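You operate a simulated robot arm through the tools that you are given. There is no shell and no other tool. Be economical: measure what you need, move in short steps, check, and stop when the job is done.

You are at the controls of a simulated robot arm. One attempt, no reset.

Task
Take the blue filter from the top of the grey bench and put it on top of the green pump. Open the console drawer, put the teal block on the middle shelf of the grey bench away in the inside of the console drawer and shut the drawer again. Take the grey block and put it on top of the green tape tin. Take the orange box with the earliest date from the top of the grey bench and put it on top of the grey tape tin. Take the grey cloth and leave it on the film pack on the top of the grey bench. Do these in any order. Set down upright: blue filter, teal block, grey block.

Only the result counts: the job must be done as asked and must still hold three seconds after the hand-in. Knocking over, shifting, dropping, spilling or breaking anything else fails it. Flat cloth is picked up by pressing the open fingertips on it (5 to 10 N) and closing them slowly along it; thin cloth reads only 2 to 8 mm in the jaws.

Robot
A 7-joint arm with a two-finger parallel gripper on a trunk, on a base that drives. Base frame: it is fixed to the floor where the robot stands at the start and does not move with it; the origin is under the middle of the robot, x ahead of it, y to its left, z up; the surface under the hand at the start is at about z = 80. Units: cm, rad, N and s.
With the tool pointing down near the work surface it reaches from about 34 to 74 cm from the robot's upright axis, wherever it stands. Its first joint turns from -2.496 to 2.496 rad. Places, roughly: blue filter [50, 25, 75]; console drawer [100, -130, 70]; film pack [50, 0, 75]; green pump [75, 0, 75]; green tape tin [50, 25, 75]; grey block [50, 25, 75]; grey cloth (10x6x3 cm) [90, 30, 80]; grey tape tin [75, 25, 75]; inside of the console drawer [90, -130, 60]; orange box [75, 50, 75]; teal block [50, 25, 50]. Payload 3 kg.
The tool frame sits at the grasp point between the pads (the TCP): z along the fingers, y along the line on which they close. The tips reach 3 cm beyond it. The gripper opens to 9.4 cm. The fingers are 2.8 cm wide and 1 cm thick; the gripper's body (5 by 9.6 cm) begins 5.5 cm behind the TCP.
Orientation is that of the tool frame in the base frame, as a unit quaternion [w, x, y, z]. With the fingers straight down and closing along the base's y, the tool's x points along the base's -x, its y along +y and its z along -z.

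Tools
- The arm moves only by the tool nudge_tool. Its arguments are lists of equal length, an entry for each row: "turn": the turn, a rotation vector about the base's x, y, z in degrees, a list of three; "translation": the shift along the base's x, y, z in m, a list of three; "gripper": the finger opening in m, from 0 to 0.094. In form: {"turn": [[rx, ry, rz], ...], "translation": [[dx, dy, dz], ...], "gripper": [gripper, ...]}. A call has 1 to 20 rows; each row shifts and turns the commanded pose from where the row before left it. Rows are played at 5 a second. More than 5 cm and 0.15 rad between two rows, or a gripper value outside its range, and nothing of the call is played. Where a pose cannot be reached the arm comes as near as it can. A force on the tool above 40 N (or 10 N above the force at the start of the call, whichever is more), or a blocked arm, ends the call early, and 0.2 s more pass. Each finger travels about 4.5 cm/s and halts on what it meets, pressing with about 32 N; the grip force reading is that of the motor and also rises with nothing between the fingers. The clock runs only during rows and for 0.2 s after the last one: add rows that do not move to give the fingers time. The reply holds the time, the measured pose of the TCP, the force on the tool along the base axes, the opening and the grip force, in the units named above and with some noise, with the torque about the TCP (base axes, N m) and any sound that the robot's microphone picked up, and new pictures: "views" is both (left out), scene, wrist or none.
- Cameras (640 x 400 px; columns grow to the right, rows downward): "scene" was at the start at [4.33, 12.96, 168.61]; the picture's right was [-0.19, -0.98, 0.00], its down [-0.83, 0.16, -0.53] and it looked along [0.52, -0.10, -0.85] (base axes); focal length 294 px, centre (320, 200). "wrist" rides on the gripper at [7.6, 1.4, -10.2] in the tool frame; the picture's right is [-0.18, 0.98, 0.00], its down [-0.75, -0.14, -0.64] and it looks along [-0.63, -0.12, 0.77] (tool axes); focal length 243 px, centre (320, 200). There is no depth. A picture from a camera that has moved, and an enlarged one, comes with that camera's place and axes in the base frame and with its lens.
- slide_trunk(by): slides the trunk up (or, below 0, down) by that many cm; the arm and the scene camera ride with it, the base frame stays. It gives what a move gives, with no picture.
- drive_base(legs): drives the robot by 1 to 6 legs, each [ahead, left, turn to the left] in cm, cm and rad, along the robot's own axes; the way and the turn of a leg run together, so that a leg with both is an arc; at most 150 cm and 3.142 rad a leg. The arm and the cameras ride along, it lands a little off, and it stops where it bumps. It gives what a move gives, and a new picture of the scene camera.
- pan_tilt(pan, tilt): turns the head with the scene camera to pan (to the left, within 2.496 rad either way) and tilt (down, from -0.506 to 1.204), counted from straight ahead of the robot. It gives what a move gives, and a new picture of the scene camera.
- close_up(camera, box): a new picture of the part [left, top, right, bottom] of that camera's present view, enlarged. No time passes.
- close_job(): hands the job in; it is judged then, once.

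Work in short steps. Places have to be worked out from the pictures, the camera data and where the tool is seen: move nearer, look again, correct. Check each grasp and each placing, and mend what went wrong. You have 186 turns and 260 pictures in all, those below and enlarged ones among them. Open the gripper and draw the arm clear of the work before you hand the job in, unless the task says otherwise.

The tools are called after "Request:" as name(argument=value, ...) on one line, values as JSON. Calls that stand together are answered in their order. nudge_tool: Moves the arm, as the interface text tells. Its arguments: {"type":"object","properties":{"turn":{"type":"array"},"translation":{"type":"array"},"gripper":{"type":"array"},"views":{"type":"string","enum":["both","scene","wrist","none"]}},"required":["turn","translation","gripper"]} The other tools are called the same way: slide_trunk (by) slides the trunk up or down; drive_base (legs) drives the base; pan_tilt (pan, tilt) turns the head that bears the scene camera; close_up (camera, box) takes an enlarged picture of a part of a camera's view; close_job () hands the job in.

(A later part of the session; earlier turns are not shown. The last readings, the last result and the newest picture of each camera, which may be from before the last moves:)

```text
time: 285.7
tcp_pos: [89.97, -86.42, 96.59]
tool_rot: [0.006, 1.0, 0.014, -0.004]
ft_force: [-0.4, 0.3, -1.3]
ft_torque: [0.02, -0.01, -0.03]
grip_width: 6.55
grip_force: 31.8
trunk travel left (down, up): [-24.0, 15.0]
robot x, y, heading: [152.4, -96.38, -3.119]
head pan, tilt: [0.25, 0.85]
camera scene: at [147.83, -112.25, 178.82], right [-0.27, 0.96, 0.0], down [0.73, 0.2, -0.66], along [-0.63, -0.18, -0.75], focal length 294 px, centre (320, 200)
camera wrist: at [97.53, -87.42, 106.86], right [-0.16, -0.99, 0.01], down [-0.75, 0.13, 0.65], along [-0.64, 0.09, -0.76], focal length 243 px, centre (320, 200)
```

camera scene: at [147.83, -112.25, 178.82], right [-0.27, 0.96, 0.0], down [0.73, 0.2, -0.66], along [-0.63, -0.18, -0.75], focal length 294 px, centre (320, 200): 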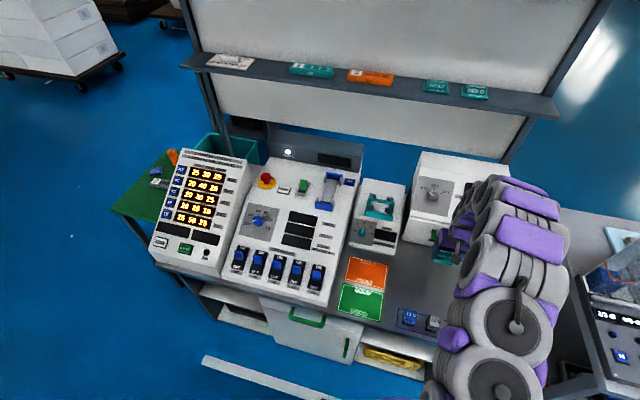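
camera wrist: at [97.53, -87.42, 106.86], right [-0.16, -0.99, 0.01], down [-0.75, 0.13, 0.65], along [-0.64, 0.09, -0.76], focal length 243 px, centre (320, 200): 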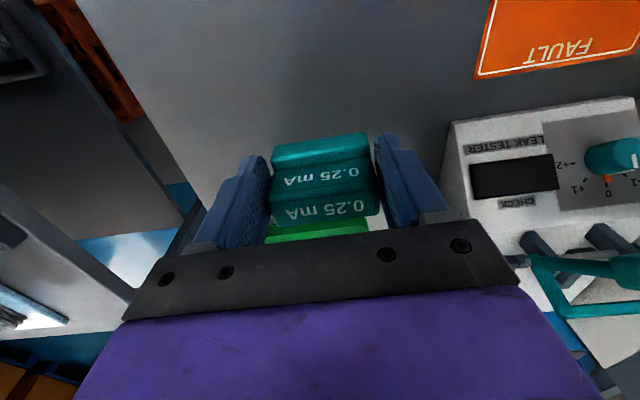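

Surface below is free. I shift 2 cm towards me and lower to contact.

Request:
nudge_tool(turn=[[0, 0, 0], [0, 0, 0], [0, 0, 0], [0, 0, 0], [0, 0, 0], [0, 0, 0], [0, 0, 0], [0, 0, 0], [0, 0, 0]], translation=[[0.02, 0, -0.03], [0, 0, -0.04], [0, 0, -0.03], [0, 0, -0.02], [0, 0, -0.008], [0, 0, -0.006], [0, 0, -0.006], [0, 0, -0.006], [0, 0, 0]], gripper=[0.04, 0.04, 0.04, 0.04, 0.04, 0.04, 0.04, 0.04, 0.04], views="wrist")

```text
time: 287.3
tcp_pos: [92.09, -86.5, 83.1]
tool_rot: [0.006, 1.0, 0.014, -0.005]
ft_force: [8.0, -0.1, 19.2]
ft_torque: [0.67, -0.24, -0.31]
grip_width: 6.54
grip_force: 31.7
trunk travel left (down, up): [-24.0, 15.0]
robot x, y, heading: [152.31, -96.17, -3.123]
head pan, tilt: [0.25, 0.85]
stopped in row 7: the force on the tool passed its limit at 46 N (the readings are from after the stop); the commanded pose is now the measured one
camera wrist: at [99.82, -87.53, 93.32], right [-0.16, -0.99, 0.01], down [-0.75, 0.13, 0.65], along [-0.64, 0.09, -0.76], focal length 243 px, centre (320, 200)
```

wrist: 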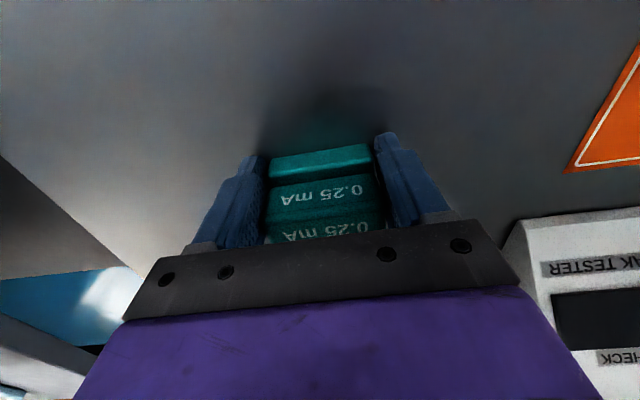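

Contact at z 83.1 (console top about 79.6). I release and rise.

Request:
nudge_tool(turn=[[0, 0, 0], [0, 0, 0], [0, 0, 0], [0, 0, 0], [0, 0, 0], [0, 0, 0], [0, 0, 0], [0, 0, 0]], translation=[[0, 0, 0.001], [0, 0, 0], [0, 0, 0], [0, 0, 0], [0, 0, 0.03], [0, 0, 0.04], [0, 0, 0.04], [0, 0, 0.04]], gripper=[0.055, 0.07, 0.085, 0.094, 0.094, 0.094, 0.094, 0.094], views="wrist")

```text
time: 289.1
tcp_pos: [92.54, -86.48, 98.18]
tool_rot: [0.005, 1.0, 0.015, -0.003]
ft_force: [-0.7, 0.4, 0.6]
ft_torque: [0.01, -0.01, 0.0]
grip_width: 9.45
grip_force: 0.1
trunk travel left (down, up): [-24.0, 15.0]
robot x, y, heading: [152.44, -96.25, -3.121]
head pan, tilt: [0.25, 0.85]
camera wrist: at [100.06, -87.54, 108.43], right [-0.16, -0.99, 0.01], down [-0.75, 0.13, 0.65], along [-0.64, 0.09, -0.76], focal length 243 px, centre (320, 200)
```

wrist: 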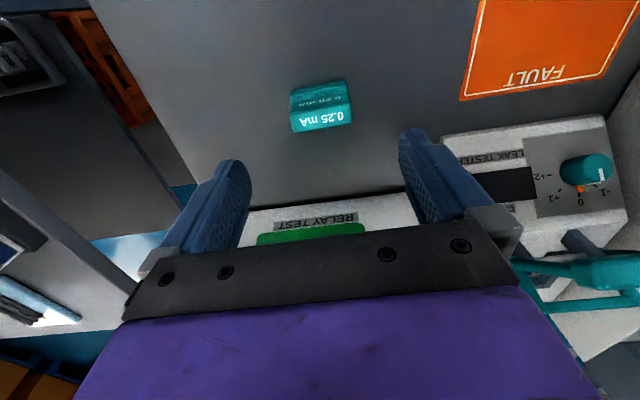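

The block stands upright on the console. Now I retract, and reposition in front of the drawer for a horizontal grip on its handle.

Request:
nudge_tool(turn=[[0, 0, 0], [0, 0, 0], [0, 0, 0], [0, 0, 0], [0, 0, 0], [0, 0, 0], [0, 0, 0], [0, 0, 0]], translation=[[0, 0, 0.04], [0.02, 0, 0.04], [0.04, 0, 0], [0.045, 0, 0], [0.045, 0, 0], [0.04, 0, 0], [0.04, 0, 0], [0, 0, 0]], gripper=[0.094, 0.094, 0.094, 0.094, 0.094, 0.094, 0.094, 0.094], views="none")

Request:
drive_base(legs=[[-30, 0, 0], [0, 31, -0.02]])

Request:
slide_trunk(by=-14)

```text
time: 290.9
tcp_pos: [114.92, -86.19, 105.95]
tool_rot: [0.005, 1.0, 0.013, -0.003]
ft_force: [-0.3, -0.7, 0.3]
ft_torque: [0.03, -0.02, -0.01]
grip_width: 9.4
grip_force: 0.1
trunk travel left (down, up): [-24.0, 15.0]
robot x, y, heading: [152.38, -96.42, -3.119]
head pan, tilt: [0.25, 0.85]
```

```text
time: 294.6
tcp_pos: [144.59, -113.97, 105.83]
tool_rot: [0.013, 1.0, -0.002, -0.004]
ft_force: [0.7, 1.0, 0.3]
ft_torque: [-0.04, -0.03, -0.01]
grip_width: 9.41
grip_force: 0.0
trunk travel left (down, up): [-24.0, 15.0]
robot x, y, heading: [181.7, -126.52, 3.133]
head pan, tilt: [0.25, 0.85]
camera scene: at [176.87, -139.57, 179.05], right [-0.24, 0.97, -0.02], down [0.73, 0.17, -0.66], along [-0.64, -0.17, -0.75], focal length 294 px, centre (320, 200)
```

scene: 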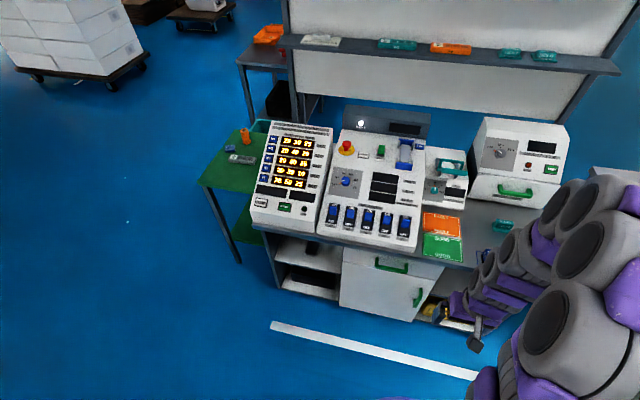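

```text
time: 296.3
tcp_pos: [144.89, -114.99, 91.95]
tool_rot: [0.007, 1.0, -0.003, -0.006]
ft_force: [0.1, 0.5, 0.6]
ft_torque: [0.01, -0.01, -0.01]
grip_width: 9.4
grip_force: 0.0
trunk travel left (down, up): [-10.0, 29.0]
robot x, y, heading: [181.69, -126.58, 3.135]
head pan, tilt: [0.25, 0.85]
```

Handle confirmed near (112, -125, 67). I yaw the tool 90° so the fingers will close vertically after tilting.

Request:
nudge_tool(turn=[[0, 0, 8.2], [0, 0, 8.2], [0, 0, 8.2], [0, 0, 8.2], [0, 0, 8.2], [0, 0, 8.2], [0, 0, 8.2], [0, 0, 8.2], [0, 0, 8.2], [0, 0, 8.2], [0, 0, 8.2], [0, 0, 0]], translation=[[-0.01, -0.01, 0], [-0.01, -0.01, 0], [-0.01, -0.01, 0], [-0.01, -0.01, 0], [-0.01, -0.01, 0], [-0.01, -0.01, 0], [-0.01, -0.01, 0], [-0.01, -0.01, 0], [-0.01, -0.01, 0], [-0.01, 0, 0], [-0.01, 0, 0], [0, 0, 0]], gripper=[0.094, 0.094, 0.094, 0.094, 0.094, 0.094, 0.094, 0.094, 0.09, 0.08, 0.07, 0.06], views="none")

Request:
nudge_tool(turn=[[0, 8, 0], [0, 8, 0], [0, 8, 0], [0, 8, 0], [0, 8, 0], [0, 8, 0], [0, 8, 0], [0, 8, 0], [0, 8, 0], [0, 8, 0], [0, 0, 0]], translation=[[-0.01, 0, -0.01], [-0.01, 0, -0.01], [-0.01, 0, -0.01], [-0.01, 0, -0.01], [-0.01, 0, -0.01], [-0.01, 0, -0.01], [-0.01, 0, -0.01], [-0.01, 0, -0.01], [0, 0, -0.01], [0, 0, -0.01], [0, 0, 0]], gripper=[0.06, 0.06, 0.06, 0.06, 0.06, 0.06, 0.06, 0.06, 0.06, 0.06, 0.06], views="both")

```text
time: 298.9
tcp_pos: [133.75, -124.59, 92.0]
tool_rot: [0.008, 0.706, 0.708, 0.001]
ft_force: [0.2, 0.1, -0.4]
ft_torque: [0.01, 0.0, -0.03]
grip_width: 5.98
grip_force: 0.0
trunk travel left (down, up): [-10.0, 29.0]
robot x, y, heading: [181.9, -126.58, 3.134]
head pan, tilt: [0.25, 0.85]
```

```text
time: 301.3
tcp_pos: [125.76, -124.7, 81.97]
tool_rot: [-0.45, 0.541, 0.546, -0.455]
ft_force: [0.4, 0.0, -0.2]
ft_torque: [0.0, 0.0, 0.01]
grip_width: 6.02
grip_force: 0.1
trunk travel left (down, up): [-10.0, 29.0]
robot x, y, heading: [181.49, -126.54, 3.136]
head pan, tilt: [0.25, 0.85]
camera scene: at [176.8, -142.65, 164.8], right [-0.24, 0.97, 0.0], down [0.73, 0.18, -0.66], along [-0.64, -0.16, -0.75], focal length 294 px, centre (320, 200)
camera wrist: at [135.98, -116.94, 82.45], right [0.18, -0.18, -0.97], down [0.61, -0.75, 0.26], along [-0.77, -0.64, -0.02], focal length 243 px, centre (320, 200)
```

scene: 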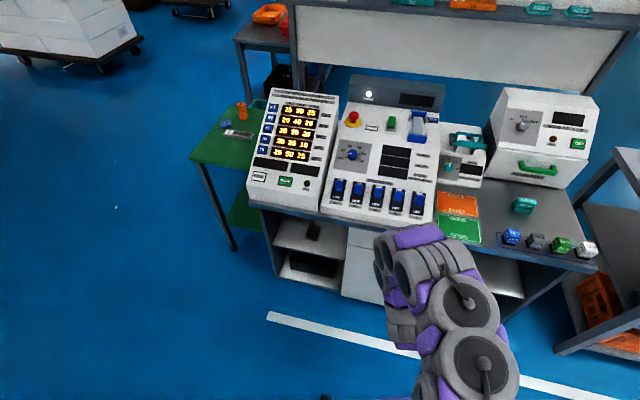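
wrist: 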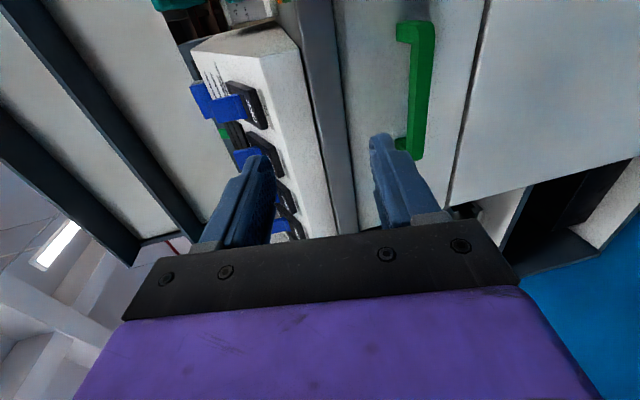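

The handle is in view: bar near (111, -127, 68.3). I lower to its height and stop short of it.

Request:
nudge_tool(turn=[[0, 0, 0], [0, 0, 0], [0, 0, 0], [0, 0, 0], [0, 0, 0]], translation=[[0, -0.01, -0.04], [0, -0.01, -0.04], [-0.01, 0, -0.03], [-0.02, 0, -0.02], [0, 0, 0]], gripper=[0.06, 0.06, 0.06, 0.06, 0.06], views="wrist")

```text
time: 302.5
tcp_pos: [122.73, -126.49, 68.88]
tool_rot: [-0.448, 0.541, 0.547, -0.454]
ft_force: [0.5, 0.4, 0.0]
ft_torque: [-0.01, -0.02, 0.02]
grip_width: 6.01
grip_force: 0.1
trunk travel left (down, up): [-10.0, 29.0]
robot x, y, heading: [181.68, -126.6, 3.132]
head pan, tilt: [0.25, 0.85]
camera wrist: at [132.78, -118.7, 69.44], right [0.18, -0.18, -0.97], down [0.61, -0.75, 0.26], along [-0.77, -0.64, -0.02], focal length 243 px, centre (320, 200)
```

wrist: 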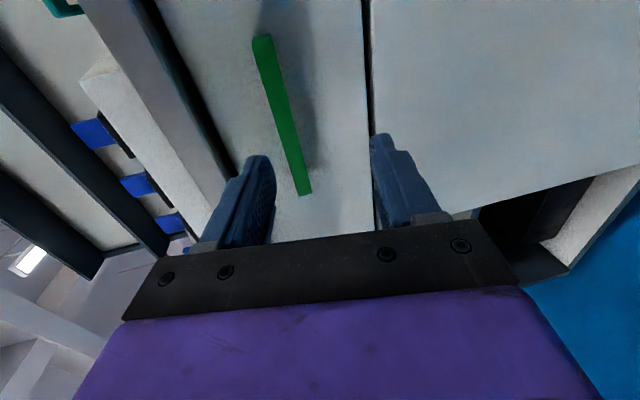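

Triangulated: bar at about (113.6, -125.5, 70). I raise 1.3 cm and advance partly.

Request:
nudge_tool(turn=[[0, 0, 0], [0, 0, 0], [0, 0, 0]], translation=[[0, 0.01, 0.013], [-0.045, 0, 0], [0, 0, 0]], gripper=[0.06, 0.06, 0.06], views="wrist")

```text
time: 303.3
tcp_pos: [118.08, -125.64, 70.16]
tool_rot: [-0.45, 0.541, 0.547, -0.454]
ft_force: [0.1, -0.5, -0.5]
ft_torque: [0.01, 0.02, -0.01]
grip_width: 6.03
grip_force: 0.1
trunk travel left (down, up): [-10.0, 29.0]
robot x, y, heading: [181.71, -126.67, 3.131]
head pan, tilt: [0.25, 0.85]
camera wrist: at [128.22, -117.79, 70.72], right [0.18, -0.18, -0.97], down [0.61, -0.75, 0.26], along [-0.77, -0.64, -0.02], focal length 243 px, centre (320, 200)
```

wrist: 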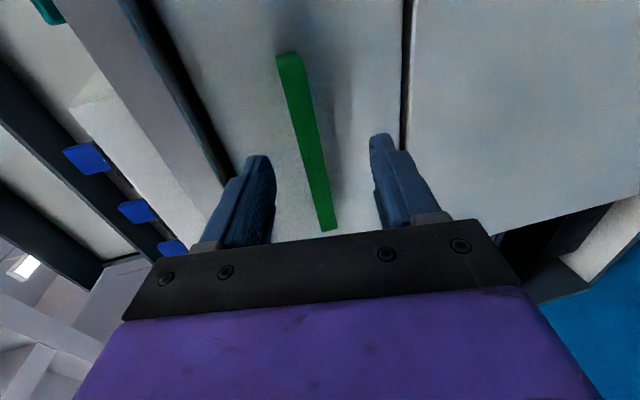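

Bar is centred between the fingers. I advance 3.2 cm and close on it.

Request:
nudge_tool(turn=[[0, 0, 0], [0, 0, 0], [0, 0, 0], [0, 0, 0], [0, 0, 0], [0, 0, 0], [0, 0, 0]], translation=[[-0.02, 0.003, 0.002], [-0.012, 0, 0], [0, 0, 0], [0, 0, 0], [0, 0, 0], [0, 0, 0], [0, 0, 0]], gripper=[0.06, 0.06, 0.06, 0.04, 0.02, 0.0, 0.0], views="wrist")

```text
time: 304.9
tcp_pos: [114.97, -125.32, 70.34]
tool_rot: [-0.448, 0.543, 0.547, -0.453]
ft_force: [1.0, 0.0, -11.3]
ft_torque: [0.15, -0.23, 0.13]
grip_width: 1.38
grip_force: 35.6
trunk travel left (down, up): [-10.0, 29.0]
robot x, y, heading: [181.9, -126.87, 3.133]
head pan, tilt: [0.25, 0.85]
camera wrist: at [125.23, -117.59, 70.9], right [0.19, -0.18, -0.97], down [0.61, -0.75, 0.26], along [-0.77, -0.64, -0.03], focal length 243 px, centre (320, 200)
```

wrist: 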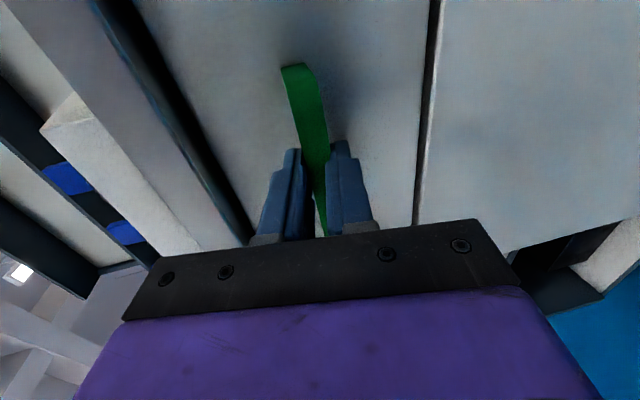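

Gripped the bar (1.4 cm). I relax the vertical load and pull the drawer out gently with the arm.

Request:
nudge_tool(turn=[[0, 0, 0], [0, 0, 0], [0, 0, 0], [0, 0, 0], [0, 0, 0], [0, 0, 0], [0, 0, 0], [0, 0, 0]], translation=[[0, 0, -0.002], [0.01, 0, 0], [0.015, 0, 0], [0.015, 0, 0], [0.015, 0, 0], [0.015, 0, 0], [0.015, 0, 0], [0, 0, 0]], gripper=[0.0, 0.0, 0.0, 0.0, 0.0, 0.0, 0.0, 0.0], views="both")

```text
time: 306.7
tcp_pos: [123.67, -125.41, 70.27]
tool_rot: [-0.45, 0.541, 0.546, -0.454]
ft_force: [0.9, 0.8, 17.2]
ft_torque: [0.11, 0.23, 0.23]
grip_width: 1.36
grip_force: 44.5
trunk travel left (down, up): [-10.0, 29.0]
robot x, y, heading: [181.96, -126.23, 3.135]
head pan, tilt: [0.25, 0.85]
camera scene: at [177.1, -142.56, 164.84], right [-0.24, 0.97, 0.0], down [0.73, 0.18, -0.66], along [-0.64, -0.16, -0.75], focal length 294 px, centre (320, 200)
camera wrist: at [133.87, -117.58, 70.82], right [0.18, -0.18, -0.97], down [0.61, -0.75, 0.26], along [-0.77, -0.64, -0.02], focal length 243 px, centre (320, 200)
```

scene: 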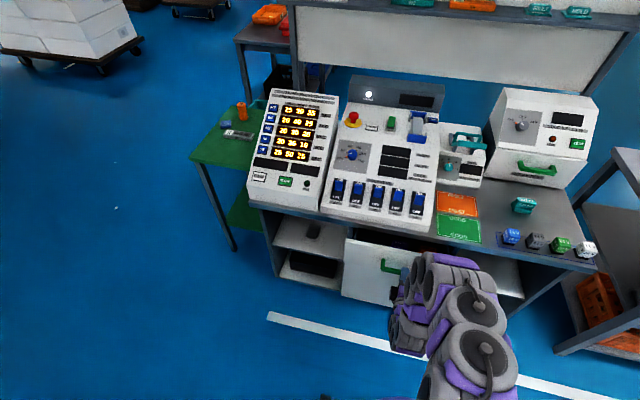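
wrist: 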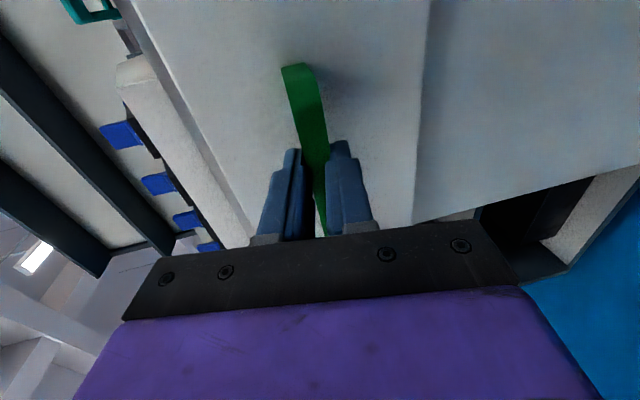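

The drawer slides out. I continue by driving the base back 17 cm while holding the handle.

Request:
nudge_tool(turn=[[0, 0, 0], [0, 0, 0]], translation=[[0, 0, 0.001], [0, 0, 0]], gripper=[0.0, 0.0], views="none")

Request:
drive_base(legs=[[-17, 0, 0]])

```text
time: 307.3
tcp_pos: [123.76, -125.36, 70.39]
tool_rot: [-0.449, 0.542, 0.546, -0.455]
ft_force: [1.3, -0.2, 9.0]
ft_torque: [0.14, 0.17, 0.05]
grip_width: 1.37
grip_force: 45.1
trunk travel left (down, up): [-10.0, 29.0]
robot x, y, heading: [181.68, -126.72, 3.134]
head pan, tilt: [0.25, 0.85]
```

```text
time: 308.8
tcp_pos: [140.27, -125.42, 70.35]
tool_rot: [-0.449, 0.542, 0.547, -0.453]
ft_force: [-11.9, 1.7, -8.1]
ft_torque: [-0.1, -0.23, 0.75]
grip_width: 1.38
grip_force: 44.5
trunk travel left (down, up): [-10.0, 29.0]
robot x, y, heading: [198.47, -127.0, 3.136]
head pan, tilt: [0.25, 0.85]
stopped in leg 1: the force on the tool passed its limit at 58 N (the readings are from after the stop); the commanded pose is now the measured one
camera scene: at [193.08, -142.67, 164.78], right [-0.24, 0.97, 0.0], down [0.73, 0.18, -0.66], along [-0.64, -0.16, -0.75], focal length 294 px, centre (320, 200)
```

scene: 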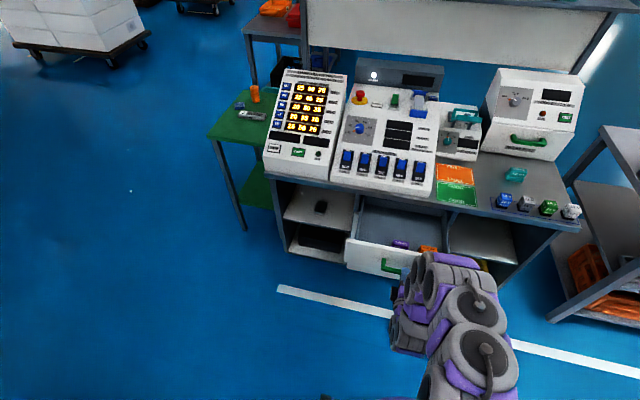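

Fully open (end stop), about 25 cm. I release the handle and back the hand away.

Request:
nudge_tool(turn=[[0, 0, 0], [0, 0, 0], [0, 0, 0], [0, 0, 0]], translation=[[0, 0, 0], [0, 0, 0], [0, 0, 0], [0, 0, 0]], gripper=[0.02, 0.04, 0.06, 0.06], views="none")

Request:
drive_base(legs=[[-12, 0, 0]])

Request:
close_up(camera="scene", box=[300, 150, 540, 300])

```text
time: 309.8
tcp_pos: [140.31, -125.4, 70.47]
tool_rot: [-0.45, 0.541, 0.546, -0.454]
ft_force: [0.5, 0.3, -1.1]
ft_torque: [-0.01, -0.01, -0.04]
grip_width: 6.0
grip_force: 0.1
trunk travel left (down, up): [-10.0, 29.0]
robot x, y, heading: [198.7, -126.72, 3.13]
head pan, tilt: [0.25, 0.85]
```

```text
time: 311.1
tcp_pos: [152.41, -125.39, 70.52]
tool_rot: [-0.45, 0.542, 0.546, -0.453]
ft_force: [-0.7, 0.1, 0.1]
ft_torque: [-0.01, -0.03, -0.04]
grip_width: 5.99
grip_force: 0.1
trunk travel left (down, up): [-10.0, 29.0]
robot x, y, heading: [210.44, -126.83, 3.137]
head pan, tilt: [0.25, 0.85]
camera scene: at [205.43, -142.75, 164.81], right [-0.24, 0.97, 0.0], down [0.73, 0.18, -0.66], along [-0.64, -0.16, -0.75], focal length 294 px, centre (320, 200)
```

scene: 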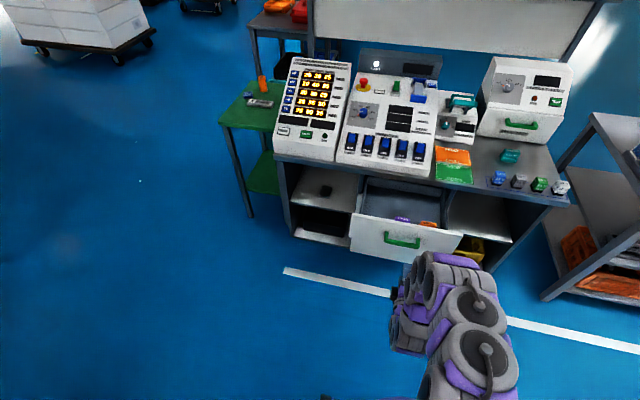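

```text
2.67 times, centred on (420, 225) of scene
camera zoom: at [205.43, -142.75, 164.81], right [-0.24, 0.97, 0.0], down [0.73, 0.18, -0.66], along [-0.64, -0.16, -0.75], focal length 784 px, centre (53, 133)
```

zoom: 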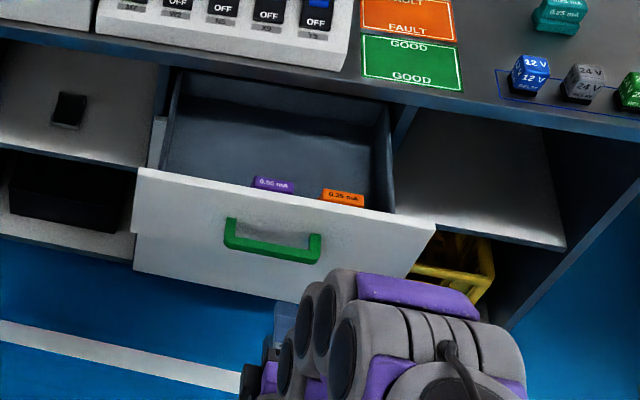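

The drawer is open with two items near its front wall; the middle is free. I bring the tool back to vertical with the camera on my side.

Request:
nudge_tool(turn=[[0, -8, 0], [0, -8, 0], [0, -8, 0], [0, -8, 0], [0, -8, 0], [0, -8, 0], [0, -8, 0], [0, -8, 0], [0, -8, 0], [0, -8, 0], [0, 0, 0]], translation=[[0, 0, 0.03], [0, 0, 0.03], [0.005, 0, 0.03], [0.01, 0, 0.03], [0.01, 0, 0.02], [0.01, 0, 0.02], [0.01, 0, 0.02], [0.01, 0, 0.02], [0.01, 0, 0.02], [0, 0, 0], [0, 0, 0]], gripper=[0.06, 0.06, 0.07, 0.08, 0.094, 0.094, 0.094, 0.094, 0.094, 0.094, 0.094], views="none")

Request:
nudge_tool(turn=[[0, 0, -8.2], [0, 0, -8.2], [0, 0, -8.2], [0, 0, -8.2], [0, 0, -8.2], [0, 0, -8.2], [0, 0, -8.2], [0, 0, -8.2], [0, 0, -8.2], [0, 0, -8.2], [0, 0, -8.2], [0, 0, 0]], translation=[[0, 0, 0.01], [0, 0, 0.01], [0, 0, 0.01], [0, 0, 0.01], [0, 0, 0], [0, 0, 0], [0, 0, 0], [0, 0, 0], [0, 0, 0], [0, 0, 0], [0, 0, 0], [0, 0, 0]], gripper=[0.094, 0.094, 0.094, 0.094, 0.094, 0.094, 0.094, 0.094, 0.094, 0.094, 0.094, 0.094], views="none")

```text
time: 313.5
tcp_pos: [158.89, -125.39, 92.63]
tool_rot: [0.005, 0.707, 0.707, 0.001]
ft_force: [0.1, 0.0, 0.1]
ft_torque: [0.02, -0.03, -0.04]
grip_width: 9.39
grip_force: 0.0
trunk travel left (down, up): [-10.0, 29.0]
robot x, y, heading: [210.24, -127.02, 3.136]
head pan, tilt: [0.25, 0.85]
```

```text
time: 316.1
tcp_pos: [159.03, -125.28, 96.42]
tool_rot: [0.002, 1.0, -0.003, -0.003]
ft_force: [-0.5, 0.9, -0.7]
ft_torque: [-0.02, -0.01, -0.05]
grip_width: 9.41
grip_force: 0.0
trunk travel left (down, up): [-10.0, 29.0]
robot x, y, heading: [210.24, -126.8, 3.128]
head pan, tilt: [0.25, 0.85]
```

Next I raise the trunk, draw in, and drive back to the console's right part (clear of the open drawer) for the block.

Request:
slide_trunk(by=14)

Request:
nudge_tool(turn=[[0, 0, 0], [0, 0, 0], [0, 0, 0], [0, 0, 0]], translation=[[0.04, 0, 0], [0.04, 0, 0], [0.03, 0, 0], [0, 0, 0]], gripper=[0.094, 0.094, 0.094, 0.094], views="none")

Request:
drive_base(legs=[[0, -46, 0.01], [58, 0, 0]])

Request:
nudge_tool(turn=[[0, 0, 0], [0, 0, 0], [0, 0, 0], [0, 0, 0], [0, 0, 0], [0, 0, 0], [0, 0, 0], [0, 0, 0]], translation=[[0, 0, 0], [0, 0, 0], [0, 0, 0], [0, 0, 0], [0, 0, 0], [0, 0, 0], [0, 0, 0], [0, 0, 0]], gripper=[0.094, 0.094, 0.094, 0.094, 0.094, 0.094, 0.094, 0.094], views="wrist")

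```text
time: 317.8
tcp_pos: [158.99, -125.29, 110.46]
tool_rot: [0.003, 1.0, -0.001, -0.004]
ft_force: [-0.2, -0.4, 0.0]
ft_torque: [0.01, -0.01, 0.02]
grip_width: 9.37
grip_force: 0.1
trunk travel left (down, up): [-24.0, 15.0]
robot x, y, heading: [210.45, -127.04, 3.129]
head pan, tilt: [0.25, 0.85]
```

```text
time: 318.8
tcp_pos: [169.98, -125.43, 110.53]
tool_rot: [0.003, 1.0, -0.002, -0.002]
ft_force: [0.7, 0.5, -0.2]
ft_torque: [0.04, -0.04, 0.02]
grip_width: 9.4
grip_force: 0.2
trunk travel left (down, up): [-24.0, 15.0]
robot x, y, heading: [210.3, -126.91, 3.134]
head pan, tilt: [0.25, 0.85]
```

```text
time: 324.4
tcp_pos: [112.0, -79.12, 110.47]
tool_rot: [0.006, 1.0, -0.004, -0.003]
ft_force: [0.2, 0.3, 0.3]
ft_torque: [0.0, 0.01, 0.02]
grip_width: 9.4
grip_force: 0.0
trunk travel left (down, up): [-24.0, 15.0]
robot x, y, heading: [152.11, -80.81, 3.131]
head pan, tilt: [0.25, 0.85]
camera scene: at [147.43, -96.75, 178.84], right [-0.23, 0.97, 0.0], down [0.73, 0.17, -0.66], along [-0.64, -0.16, -0.75], focal length 294 px, centre (320, 200)
```

scene: 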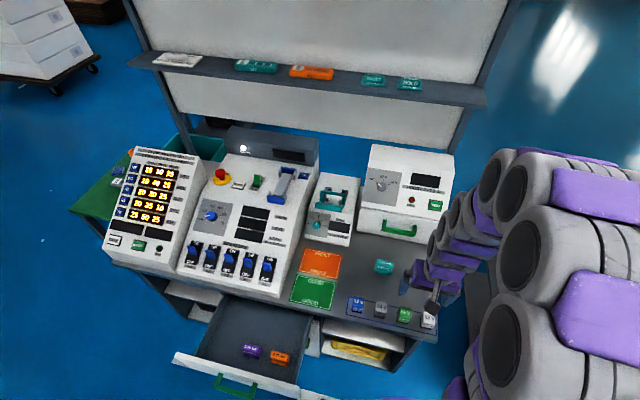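

```text
time: 326.2
tcp_pos: [112.04, -79.42, 110.66]
tool_rot: [0.003, 1.0, -0.004, -0.002]
ft_force: [-0.2, -0.8, 0.0]
ft_torque: [-0.01, 0.02, -0.02]
grip_width: 9.41
grip_force: 0.0
trunk travel left (down, up): [-24.0, 15.0]
robot x, y, heading: [152.66, -81.23, 3.129]
head pan, tilt: [0.25, 0.85]
camera wrist: at [119.71, -80.74, 120.89], right [-0.19, -0.98, 0.01], down [-0.75, 0.15, 0.65], along [-0.63, 0.12, -0.76], focal length 243 px, centre (320, 200)
```

wrist: 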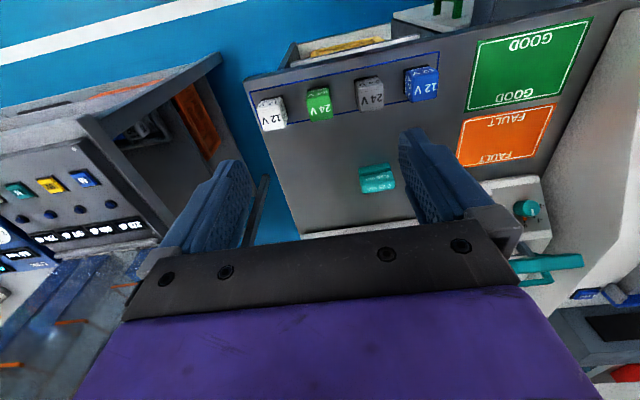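

Block visible at (92.7, -86.4). I move above it and look.

Request:
nudge_tool(turn=[[0, 0, 0], [0, 0, 0], [0, 0, 0], [0, 0, 0], [0, 0, 0], [0, 0, 0], [0, 0, 0], [0, 0, 0], [0, 0, 0]], translation=[[-0.04, -0.015, 0], [-0.04, -0.015, 0], [-0.04, -0.015, 0], [-0.04, -0.015, 0], [-0.035, -0.01, 0], [0, 0, -0.04], [0, 0, -0.04], [0, 0, -0.04], [0, 0, 0]], gripper=[0.094, 0.094, 0.094, 0.094, 0.094, 0.094, 0.094, 0.094, 0.094], views="wrist")

```text
time: 328.2
tcp_pos: [92.55, -86.38, 98.81]
tool_rot: [0.004, 1.0, -0.004, -0.004]
ft_force: [-0.1, -1.1, 0.4]
ft_torque: [-0.02, -0.03, 0.0]
grip_width: 9.41
grip_force: 0.0
trunk travel left (down, up): [-24.0, 15.0]
robot x, y, heading: [152.54, -80.99, 3.126]
head pan, tilt: [0.25, 0.85]
camera wrist: at [100.11, -87.86, 109.01], right [-0.19, -0.98, 0.01], down [-0.75, 0.15, 0.65], along [-0.64, 0.12, -0.76], focal length 243 px, centre (320, 200)
```

wrist: 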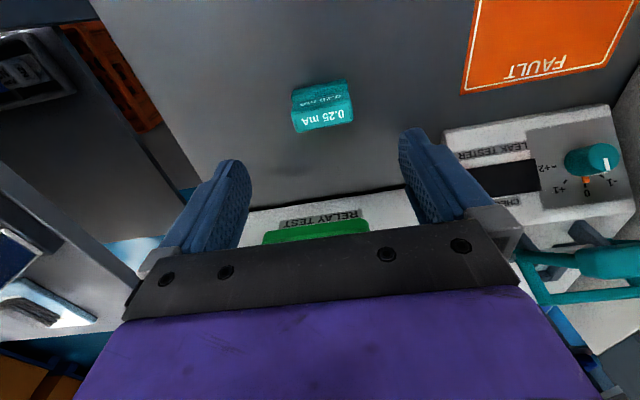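

Aligned apart from 2°. I descend and grip.

Request:
nudge_tool(turn=[[0, 0, 2.2], [0, 0, 0], [0, 0, 0], [0, 0, 0], [0, 0, 0], [0, 0, 0], [0, 0, 0], [0, 0, 0], [0, 0, 0]], translation=[[0, 0, -0.04], [0, 0, -0.04], [0, 0, -0.04], [0, 0, -0.03], [0, 0, 0], [0, 0, 0], [0, 0, 0], [0, 0, 0], [0, 0, 0]], gripper=[0.094, 0.094, 0.094, 0.094, 0.094, 0.08, 0.06, 0.045, 0.04], views="wrist")

```text
time: 330.2
tcp_pos: [92.85, -86.46, 83.65]
tool_rot: [0.003, 1.0, 0.015, -0.003]
ft_force: [0.0, 0.5, -0.7]
ft_torque: [-0.04, 0.0, -0.01]
grip_width: 6.56
grip_force: 32.3
trunk travel left (down, up): [-24.0, 15.0]
robot x, y, heading: [152.56, -80.66, 3.127]
head pan, tilt: [0.25, 0.85]
camera wrist: at [100.4, -87.47, 93.95], right [-0.15, -0.99, 0.01], down [-0.75, 0.12, 0.65], along [-0.64, 0.09, -0.76], focal length 243 px, centre (320, 200)
```

wrist: 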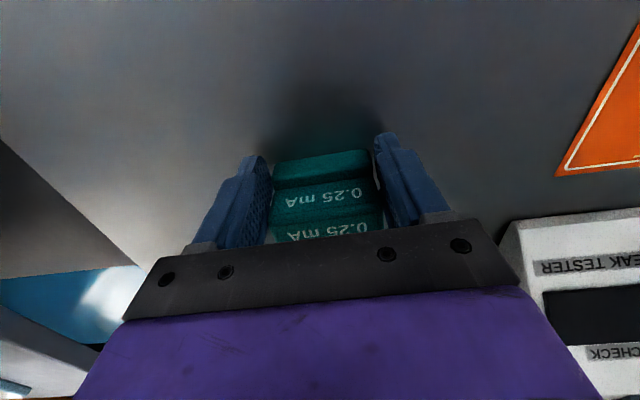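

Gripped. The drawer interior is about x 109–132, y -143…-108, with the two items at x≈124. I'll place the block at about (117.5, -136); lifting and carrying it there high.

Request:
nudge_tool(turn=[[0, 0, 0], [0, 0, 0], [0, 0, 0], [0, 0, 0], [0, 0, 0], [0, 0, 0], [0, 0, 0], [0, 0, 0], [0, 0, 0], [0, 0, 0], [0, 0, 0], [0, 0, 0], [0, 0, 0], [0, 0, 0]], translation=[[0, 0, 0.02], [0, 0, 0.04], [0, 0, 0.04], [0, 0, 0.04], [0, 0, 0.04], [0.04, 0, 0.03], [0.04, 0, 0.03], [0.045, 0, 0.02], [0.045, 0, 0], [0.045, 0, 0], [0.03, -0.03, 0], [0, -0.045, 0], [0, -0.045, 0], [0, 0, 0]], gripper=[0.04, 0.04, 0.04, 0.04, 0.04, 0.04, 0.04, 0.04, 0.04, 0.04, 0.04, 0.04, 0.04, 0.04], views="none")

Request:
nudge_tool(turn=[[0, 0, 0], [0, 0, 0], [0, 0, 0], [0, 0, 0], [0, 0, 0], [0, 0, 0], [0, 0, 0], [0, 0, 0], [0, 0, 0], [0, 0, 0], [0, 0, 0]], translation=[[0, -0.045, 0], [0, -0.045, 0], [0, -0.045, 0], [0, -0.045, 0], [0, -0.045, 0], [0, -0.045, 0], [0, -0.045, 0], [0, -0.045, 0], [0, -0.015, 0], [0, 0, 0], [0, 0, 0]], gripper=[0.04, 0.04, 0.04, 0.04, 0.04, 0.04, 0.04, 0.04, 0.04, 0.04, 0.04], views="both")

```text
time: 333.2
tcp_pos: [117.37, -98.31, 109.58]
tool_rot: [0.005, 1.0, 0.014, -0.003]
ft_force: [-0.5, -0.1, -0.4]
ft_torque: [0.0, 0.02, 0.02]
grip_width: 6.57
grip_force: 31.9
trunk travel left (down, up): [-24.0, 15.0]
robot x, y, heading: [152.45, -81.04, 3.129]
head pan, tilt: [0.25, 0.85]
```

```text
time: 335.6
tcp_pos: [117.3, -135.76, 109.5]
tool_rot: [0.004, 1.0, 0.015, -0.002]
ft_force: [0.0, -0.7, -2.1]
ft_torque: [-0.01, -0.02, -0.03]
grip_width: 6.58
grip_force: 32.0
trunk travel left (down, up): [-24.0, 15.0]
robot x, y, heading: [152.0, -81.12, 3.125]
head pan, tilt: [0.25, 0.85]
camera scene: at [147.48, -97.76, 178.75], right [-0.23, 0.97, 0.0], down [0.73, 0.18, -0.66], along [-0.64, -0.15, -0.75], focal length 294 px, centre (320, 200)
camera wrist: at [124.84, -136.93, 119.83], right [-0.15, -0.99, 0.01], down [-0.75, 0.12, 0.65], along [-0.64, 0.09, -0.76], focal length 243 px, centre (320, 200)
```

scene: 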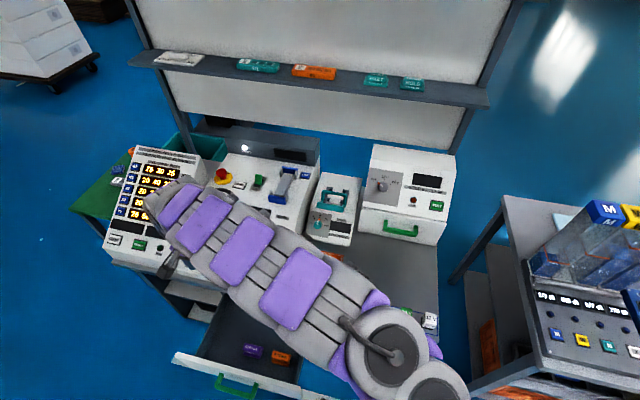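
wrist: 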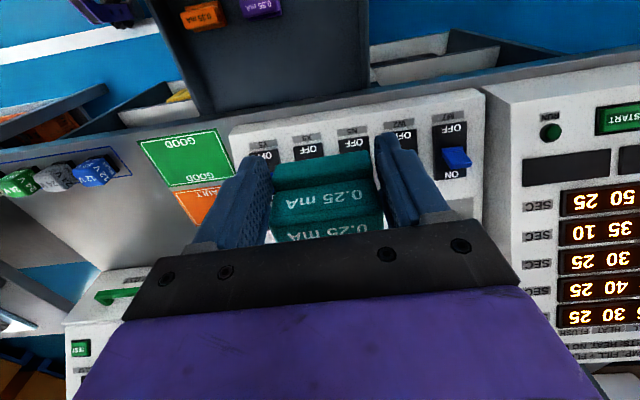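

I shift to (120, -136.4) for clearance from the console ledge and descend part-way into the drawer.

Request:
nudge_tool(turn=[[0, 0, 0], [0, 0, 0], [0, 0, 0], [0, 0, 0], [0, 0, 0], [0, 0, 0], [0, 0, 0], [0, 0, 0]], translation=[[0.027, -0.006, -0.02], [0, 0, -0.04], [0, 0, -0.04], [0, 0, -0.04], [0, 0, -0.04], [0, 0, -0.04], [0, 0, -0.02], [0, 0, 0]], gripper=[0.04, 0.04, 0.04, 0.04, 0.04, 0.04, 0.04, 0.04], views="both")

```text
time: 337.4
tcp_pos: [120.09, -136.51, 85.63]
tool_rot: [0.004, 1.0, 0.014, -0.003]
ft_force: [0.6, -0.2, -2.0]
ft_torque: [-0.01, -0.01, 0.03]
grip_width: 6.55
grip_force: 32.5
trunk travel left (down, up): [-24.0, 15.0]
robot x, y, heading: [152.45, -81.17, 3.122]
head pan, tilt: [0.25, 0.85]
camera scene: at [147.47, -97.85, 178.74], right [-0.23, 0.97, 0.0], down [0.73, 0.18, -0.66], along [-0.64, -0.15, -0.75], focal length 294 px, centre (320, 200)
camera wrist: at [127.61, -137.51, 95.93], right [-0.15, -0.99, 0.01], down [-0.75, 0.12, 0.65], along [-0.64, 0.09, -0.76], focal length 243 px, centre (320, 200)
```

scene: 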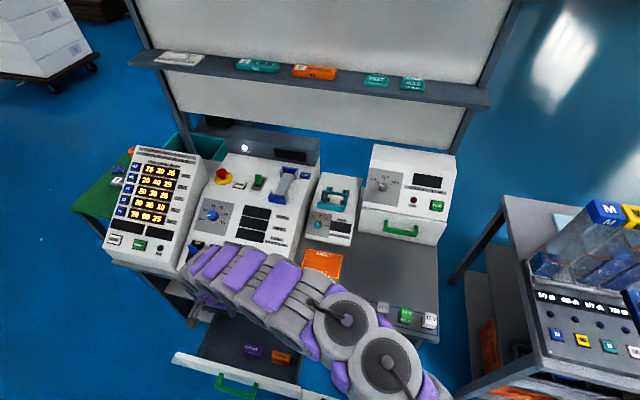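
wrist: 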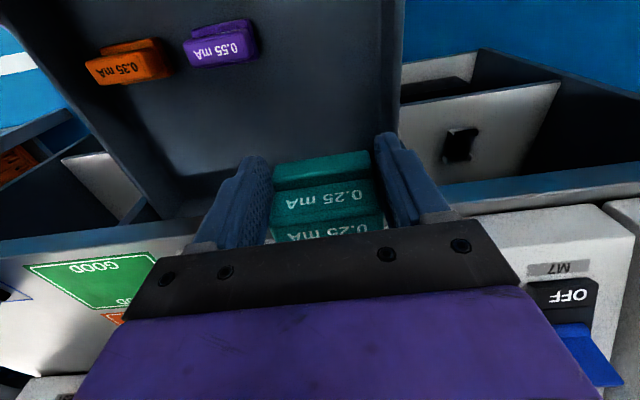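

Good clearance inside the drawer. I continue down and feel for its floor.

Request:
nudge_tool(turn=[[0, 0, 0], [0, 0, 0], [0, 0, 0], [0, 0, 0], [0, 0, 0], [0, 0, 0], [0, 0, 0], [0, 0, 0], [0, 0, 0], [0, 0, 0]], translation=[[0, 0, -0.04], [0, 0, -0.04], [0, 0, -0.03], [0, 0, -0.03], [0, 0, -0.02], [0, 0, -0.01], [0, 0, -0.008], [0, 0, -0.006], [0, 0, -0.006], [0, 0, 0]], gripper=[0.04, 0.04, 0.04, 0.04, 0.04, 0.04, 0.04, 0.04, 0.04, 0.04], views="wrist")

```text
time: 339.6
tcp_pos: [119.98, -136.62, 71.77]
tool_rot: [0.006, 1.0, 0.016, -0.003]
ft_force: [1.0, 0.6, -0.7]
ft_torque: [-0.02, -0.03, 0.02]
grip_width: 6.56
grip_force: 32.3
out of reach, approached as far as the arm can: row 5, 6, 7, 8, 9
trunk travel left (down, up): [-24.0, 15.0]
robot x, y, heading: [152.64, -81.64, 3.124]
head pan, tilt: [0.25, 0.85]
camera wrist: at [127.61, -137.76, 82.08], right [-0.15, -0.99, 0.01], down [-0.75, 0.12, 0.65], along [-0.64, 0.09, -0.76], focal length 243 px, centre (320, 200)
```

wrist: 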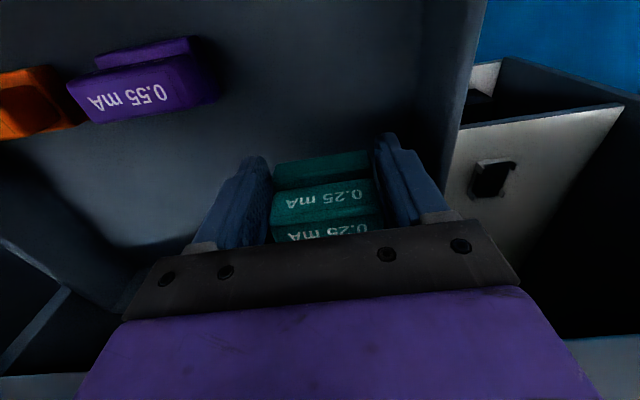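

Arm reach limit; I lower with the trunk by 5 cm instead.

Request:
slide_trunk(by=-5)

Request:
nudge_tool(turn=[[0, 0, 0], [0, 0, 0]], translation=[[0, 0, 0], [0, 0, 0]], gripper=[0.04, 0.04], views="wrist")

```text
time: 340.5
tcp_pos: [120.02, -136.65, 67.03]
tool_rot: [0.007, 1.0, 0.016, -0.004]
ft_force: [0.4, -1.8, 19.5]
ft_torque: [0.37, 0.17, 0.05]
grip_width: 6.56
grip_force: 31.9
trunk travel left (down, up): [-19.0, 20.0]
robot x, y, heading: [152.54, -81.32, 3.124]
head pan, tilt: [0.25, 0.85]
```

```text
time: 341.1
tcp_pos: [120.02, -136.7, 66.92]
tool_rot: [0.007, 1.0, 0.015, -0.006]
ft_force: [-1.8, -3.0, 27.8]
ft_torque: [0.21, 0.3, 0.03]
grip_width: 6.57
grip_force: 32.3
trunk travel left (down, up): [-19.0, 20.0]
robot x, y, heading: [152.59, -81.07, 3.125]
head pan, tilt: [0.25, 0.85]
camera wrist: at [127.64, -137.74, 77.25], right [-0.15, -0.99, 0.01], down [-0.75, 0.13, 0.65], along [-0.64, 0.09, -0.76], focal length 243 px, centre (320, 200)
```

wrist: 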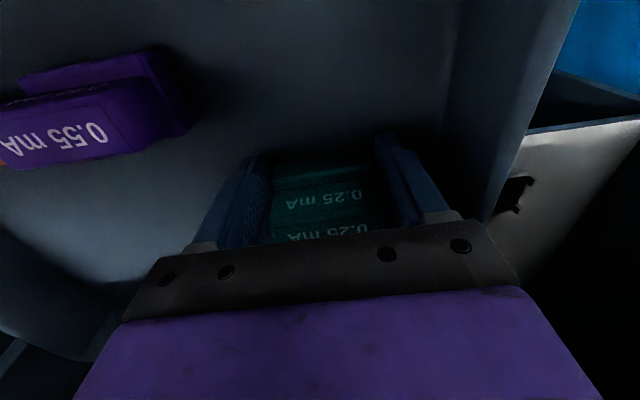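

On the drawer floor. I ease up, open moderately, and withdraw upward.

Request:
nudge_tool(turn=[[0, 0, 0], [0, 0, 0], [0, 0, 0], [0, 0, 0], [0, 0, 0]], translation=[[0, 0, 0.001], [0, 0, 0.001], [0, 0, 0], [0, 0, 0], [0, 0, 0]], gripper=[0.05, 0.066, 0.074, 0.08, 0.08], views="none")

Request:
nudge_tool(turn=[[0, 0, 0], [0, 0, 0], [0, 0, 0], [0, 0, 0], [0, 0, 0], [0, 0, 0], [0, 0, 0], [0, 0, 0]], translation=[[0, 0, 0.02], [0, 0, 0.03], [0, 0, 0.04], [0, 0, 0.04], [0, 0, 0.04], [0, 0, 0.04], [0, 0, 0.04], [0, 0, 0]], gripper=[0.08, 0.08, 0.08, 0.08, 0.08, 0.08, 0.08, 0.08], views="wrist")

```text
time: 342.3
tcp_pos: [120.1, -136.64, 66.98]
tool_rot: [0.005, 1.0, 0.015, -0.003]
ft_force: [0.0, -0.1, 0.4]
ft_torque: [0.01, -0.02, -0.01]
grip_width: 8.01
grip_force: 0.0
trunk travel left (down, up): [-19.0, 20.0]
robot x, y, heading: [152.59, -81.44, 3.133]
head pan, tilt: [0.25, 0.85]
```

```text
time: 344.1
tcp_pos: [119.92, -136.66, 91.97]
tool_rot: [0.004, 1.0, 0.014, -0.004]
ft_force: [0.6, -0.5, 0.1]
ft_torque: [-0.04, -0.01, -0.03]
grip_width: 8.0
grip_force: 0.1
trunk travel left (down, up): [-19.0, 20.0]
robot x, y, heading: [152.44, -81.1, 3.132]
head pan, tilt: [0.25, 0.85]
camera wrist: at [127.58, -137.63, 102.24], right [-0.15, -0.99, 0.01], down [-0.75, 0.12, 0.65], along [-0.64, 0.09, -0.76], focal length 243 px, centre (320, 200)
```

wrist: 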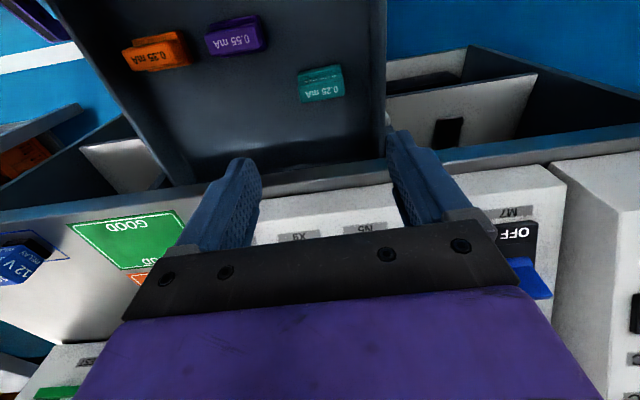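

The teal block stands upright in the drawer. To shut it, I move the closed fingers to just outside the handle at about (145, -126).

Request:
nudge_tool(turn=[[0, 0, 0], [0, 0, 0], [0, 0, 0], [0, 0, 0], [0, 0, 0], [0, 0, 0], [0, 0, 0], [0, 0, 0], [0, 0, 0]], translation=[[0.03, 0.02, 0.02], [0.04, 0.02, 0], [0.04, 0.02, 0], [0.04, 0.02, 0], [0.04, 0.02, 0], [0.04, 0, 0], [0.03, 0, 0], [0, 0, 0], [0, 0, 0]], gripper=[0.06, 0.04, 0.02, 0.0, 0.0, 0.0, 0.0, 0.0, 0.0], views="both")

```text
time: 346.1
tcp_pos: [143.9, -126.34, 93.83]
tool_rot: [0.002, 1.0, -0.01, -0.003]
ft_force: [-0.9, 0.2, -0.4]
ft_torque: [0.03, -0.01, 0.02]
grip_width: 0.0
grip_force: 31.7
trunk travel left (down, up): [-19.0, 20.0]
robot x, y, heading: [152.5, -81.27, 3.126]
head pan, tilt: [0.25, 0.85]
camera scene: at [147.74, -97.72, 173.76], right [-0.23, 0.97, 0.0], down [0.73, 0.18, -0.66], along [-0.64, -0.15, -0.75], focal length 294 px, centre (320, 200)
camera wrist: at [151.41, -127.73, 104.09], right [-0.2, -0.98, 0.01], down [-0.75, 0.16, 0.65], along [-0.63, 0.13, -0.76], focal length 243 px, centre (320, 200)
```

scene: 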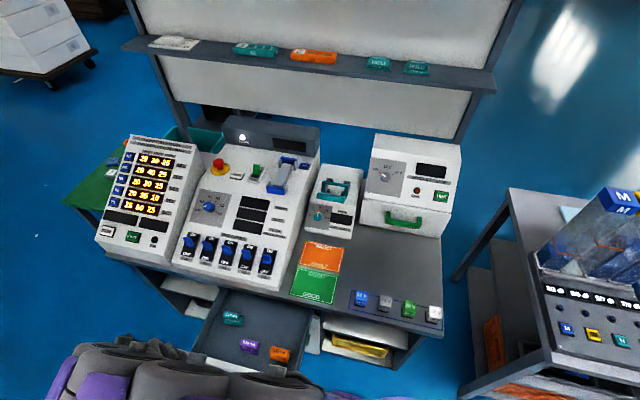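
wrist: 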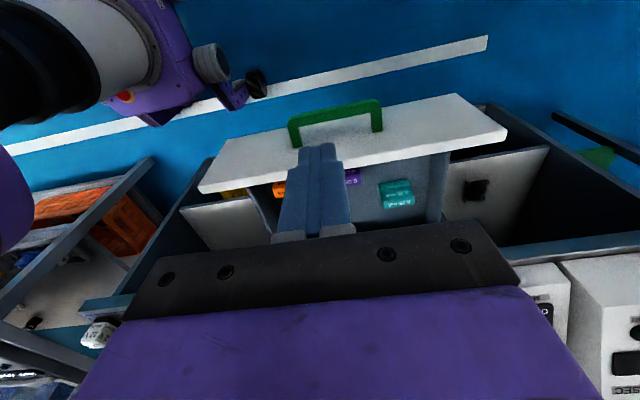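

Fingers are 4 cm outside the bar (x 138.7). I descend to z about 69.

Request:
nudge_tool(turn=[[0, 0, 0], [0, 0, 0], [0, 0, 0], [0, 0, 0], [0, 0, 0], [0, 0, 0], [0, 0, 0], [0, 0, 0]], translation=[[0.005, -0.01, -0.03], [0, 0, -0.04], [0, 0, -0.04], [0, 0, -0.04], [0, 0, -0.04], [0, 0, -0.04], [0, 0, -0.02], [0, 0, 0]], gripper=[0.0, 0.0, 0.0, 0.0, 0.0, 0.0, 0.0, 0.0], views="wrist")

```text
time: 347.9
tcp_pos: [146.57, -127.57, 68.92]
tool_rot: [0.005, 1.0, 0.014, -0.005]
ft_force: [-0.3, 0.1, 0.5]
ft_torque: [-0.02, 0.0, 0.03]
grip_width: 0.0
grip_force: 31.6
trunk travel left (down, up): [-19.0, 20.0]
robot x, y, heading: [152.51, -81.25, 3.123]
head pan, tilt: [0.25, 0.85]
camera wrist: at [154.25, -128.62, 79.16], right [-0.15, -0.99, 0.01], down [-0.75, 0.13, 0.65], along [-0.64, 0.09, -0.76], focal length 243 px, centre (320, 200)
```

wrist: 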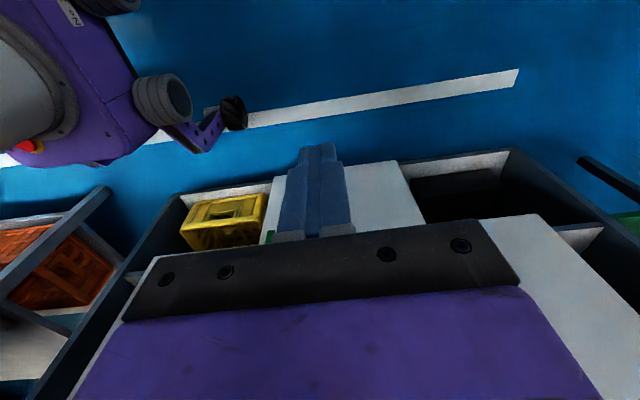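

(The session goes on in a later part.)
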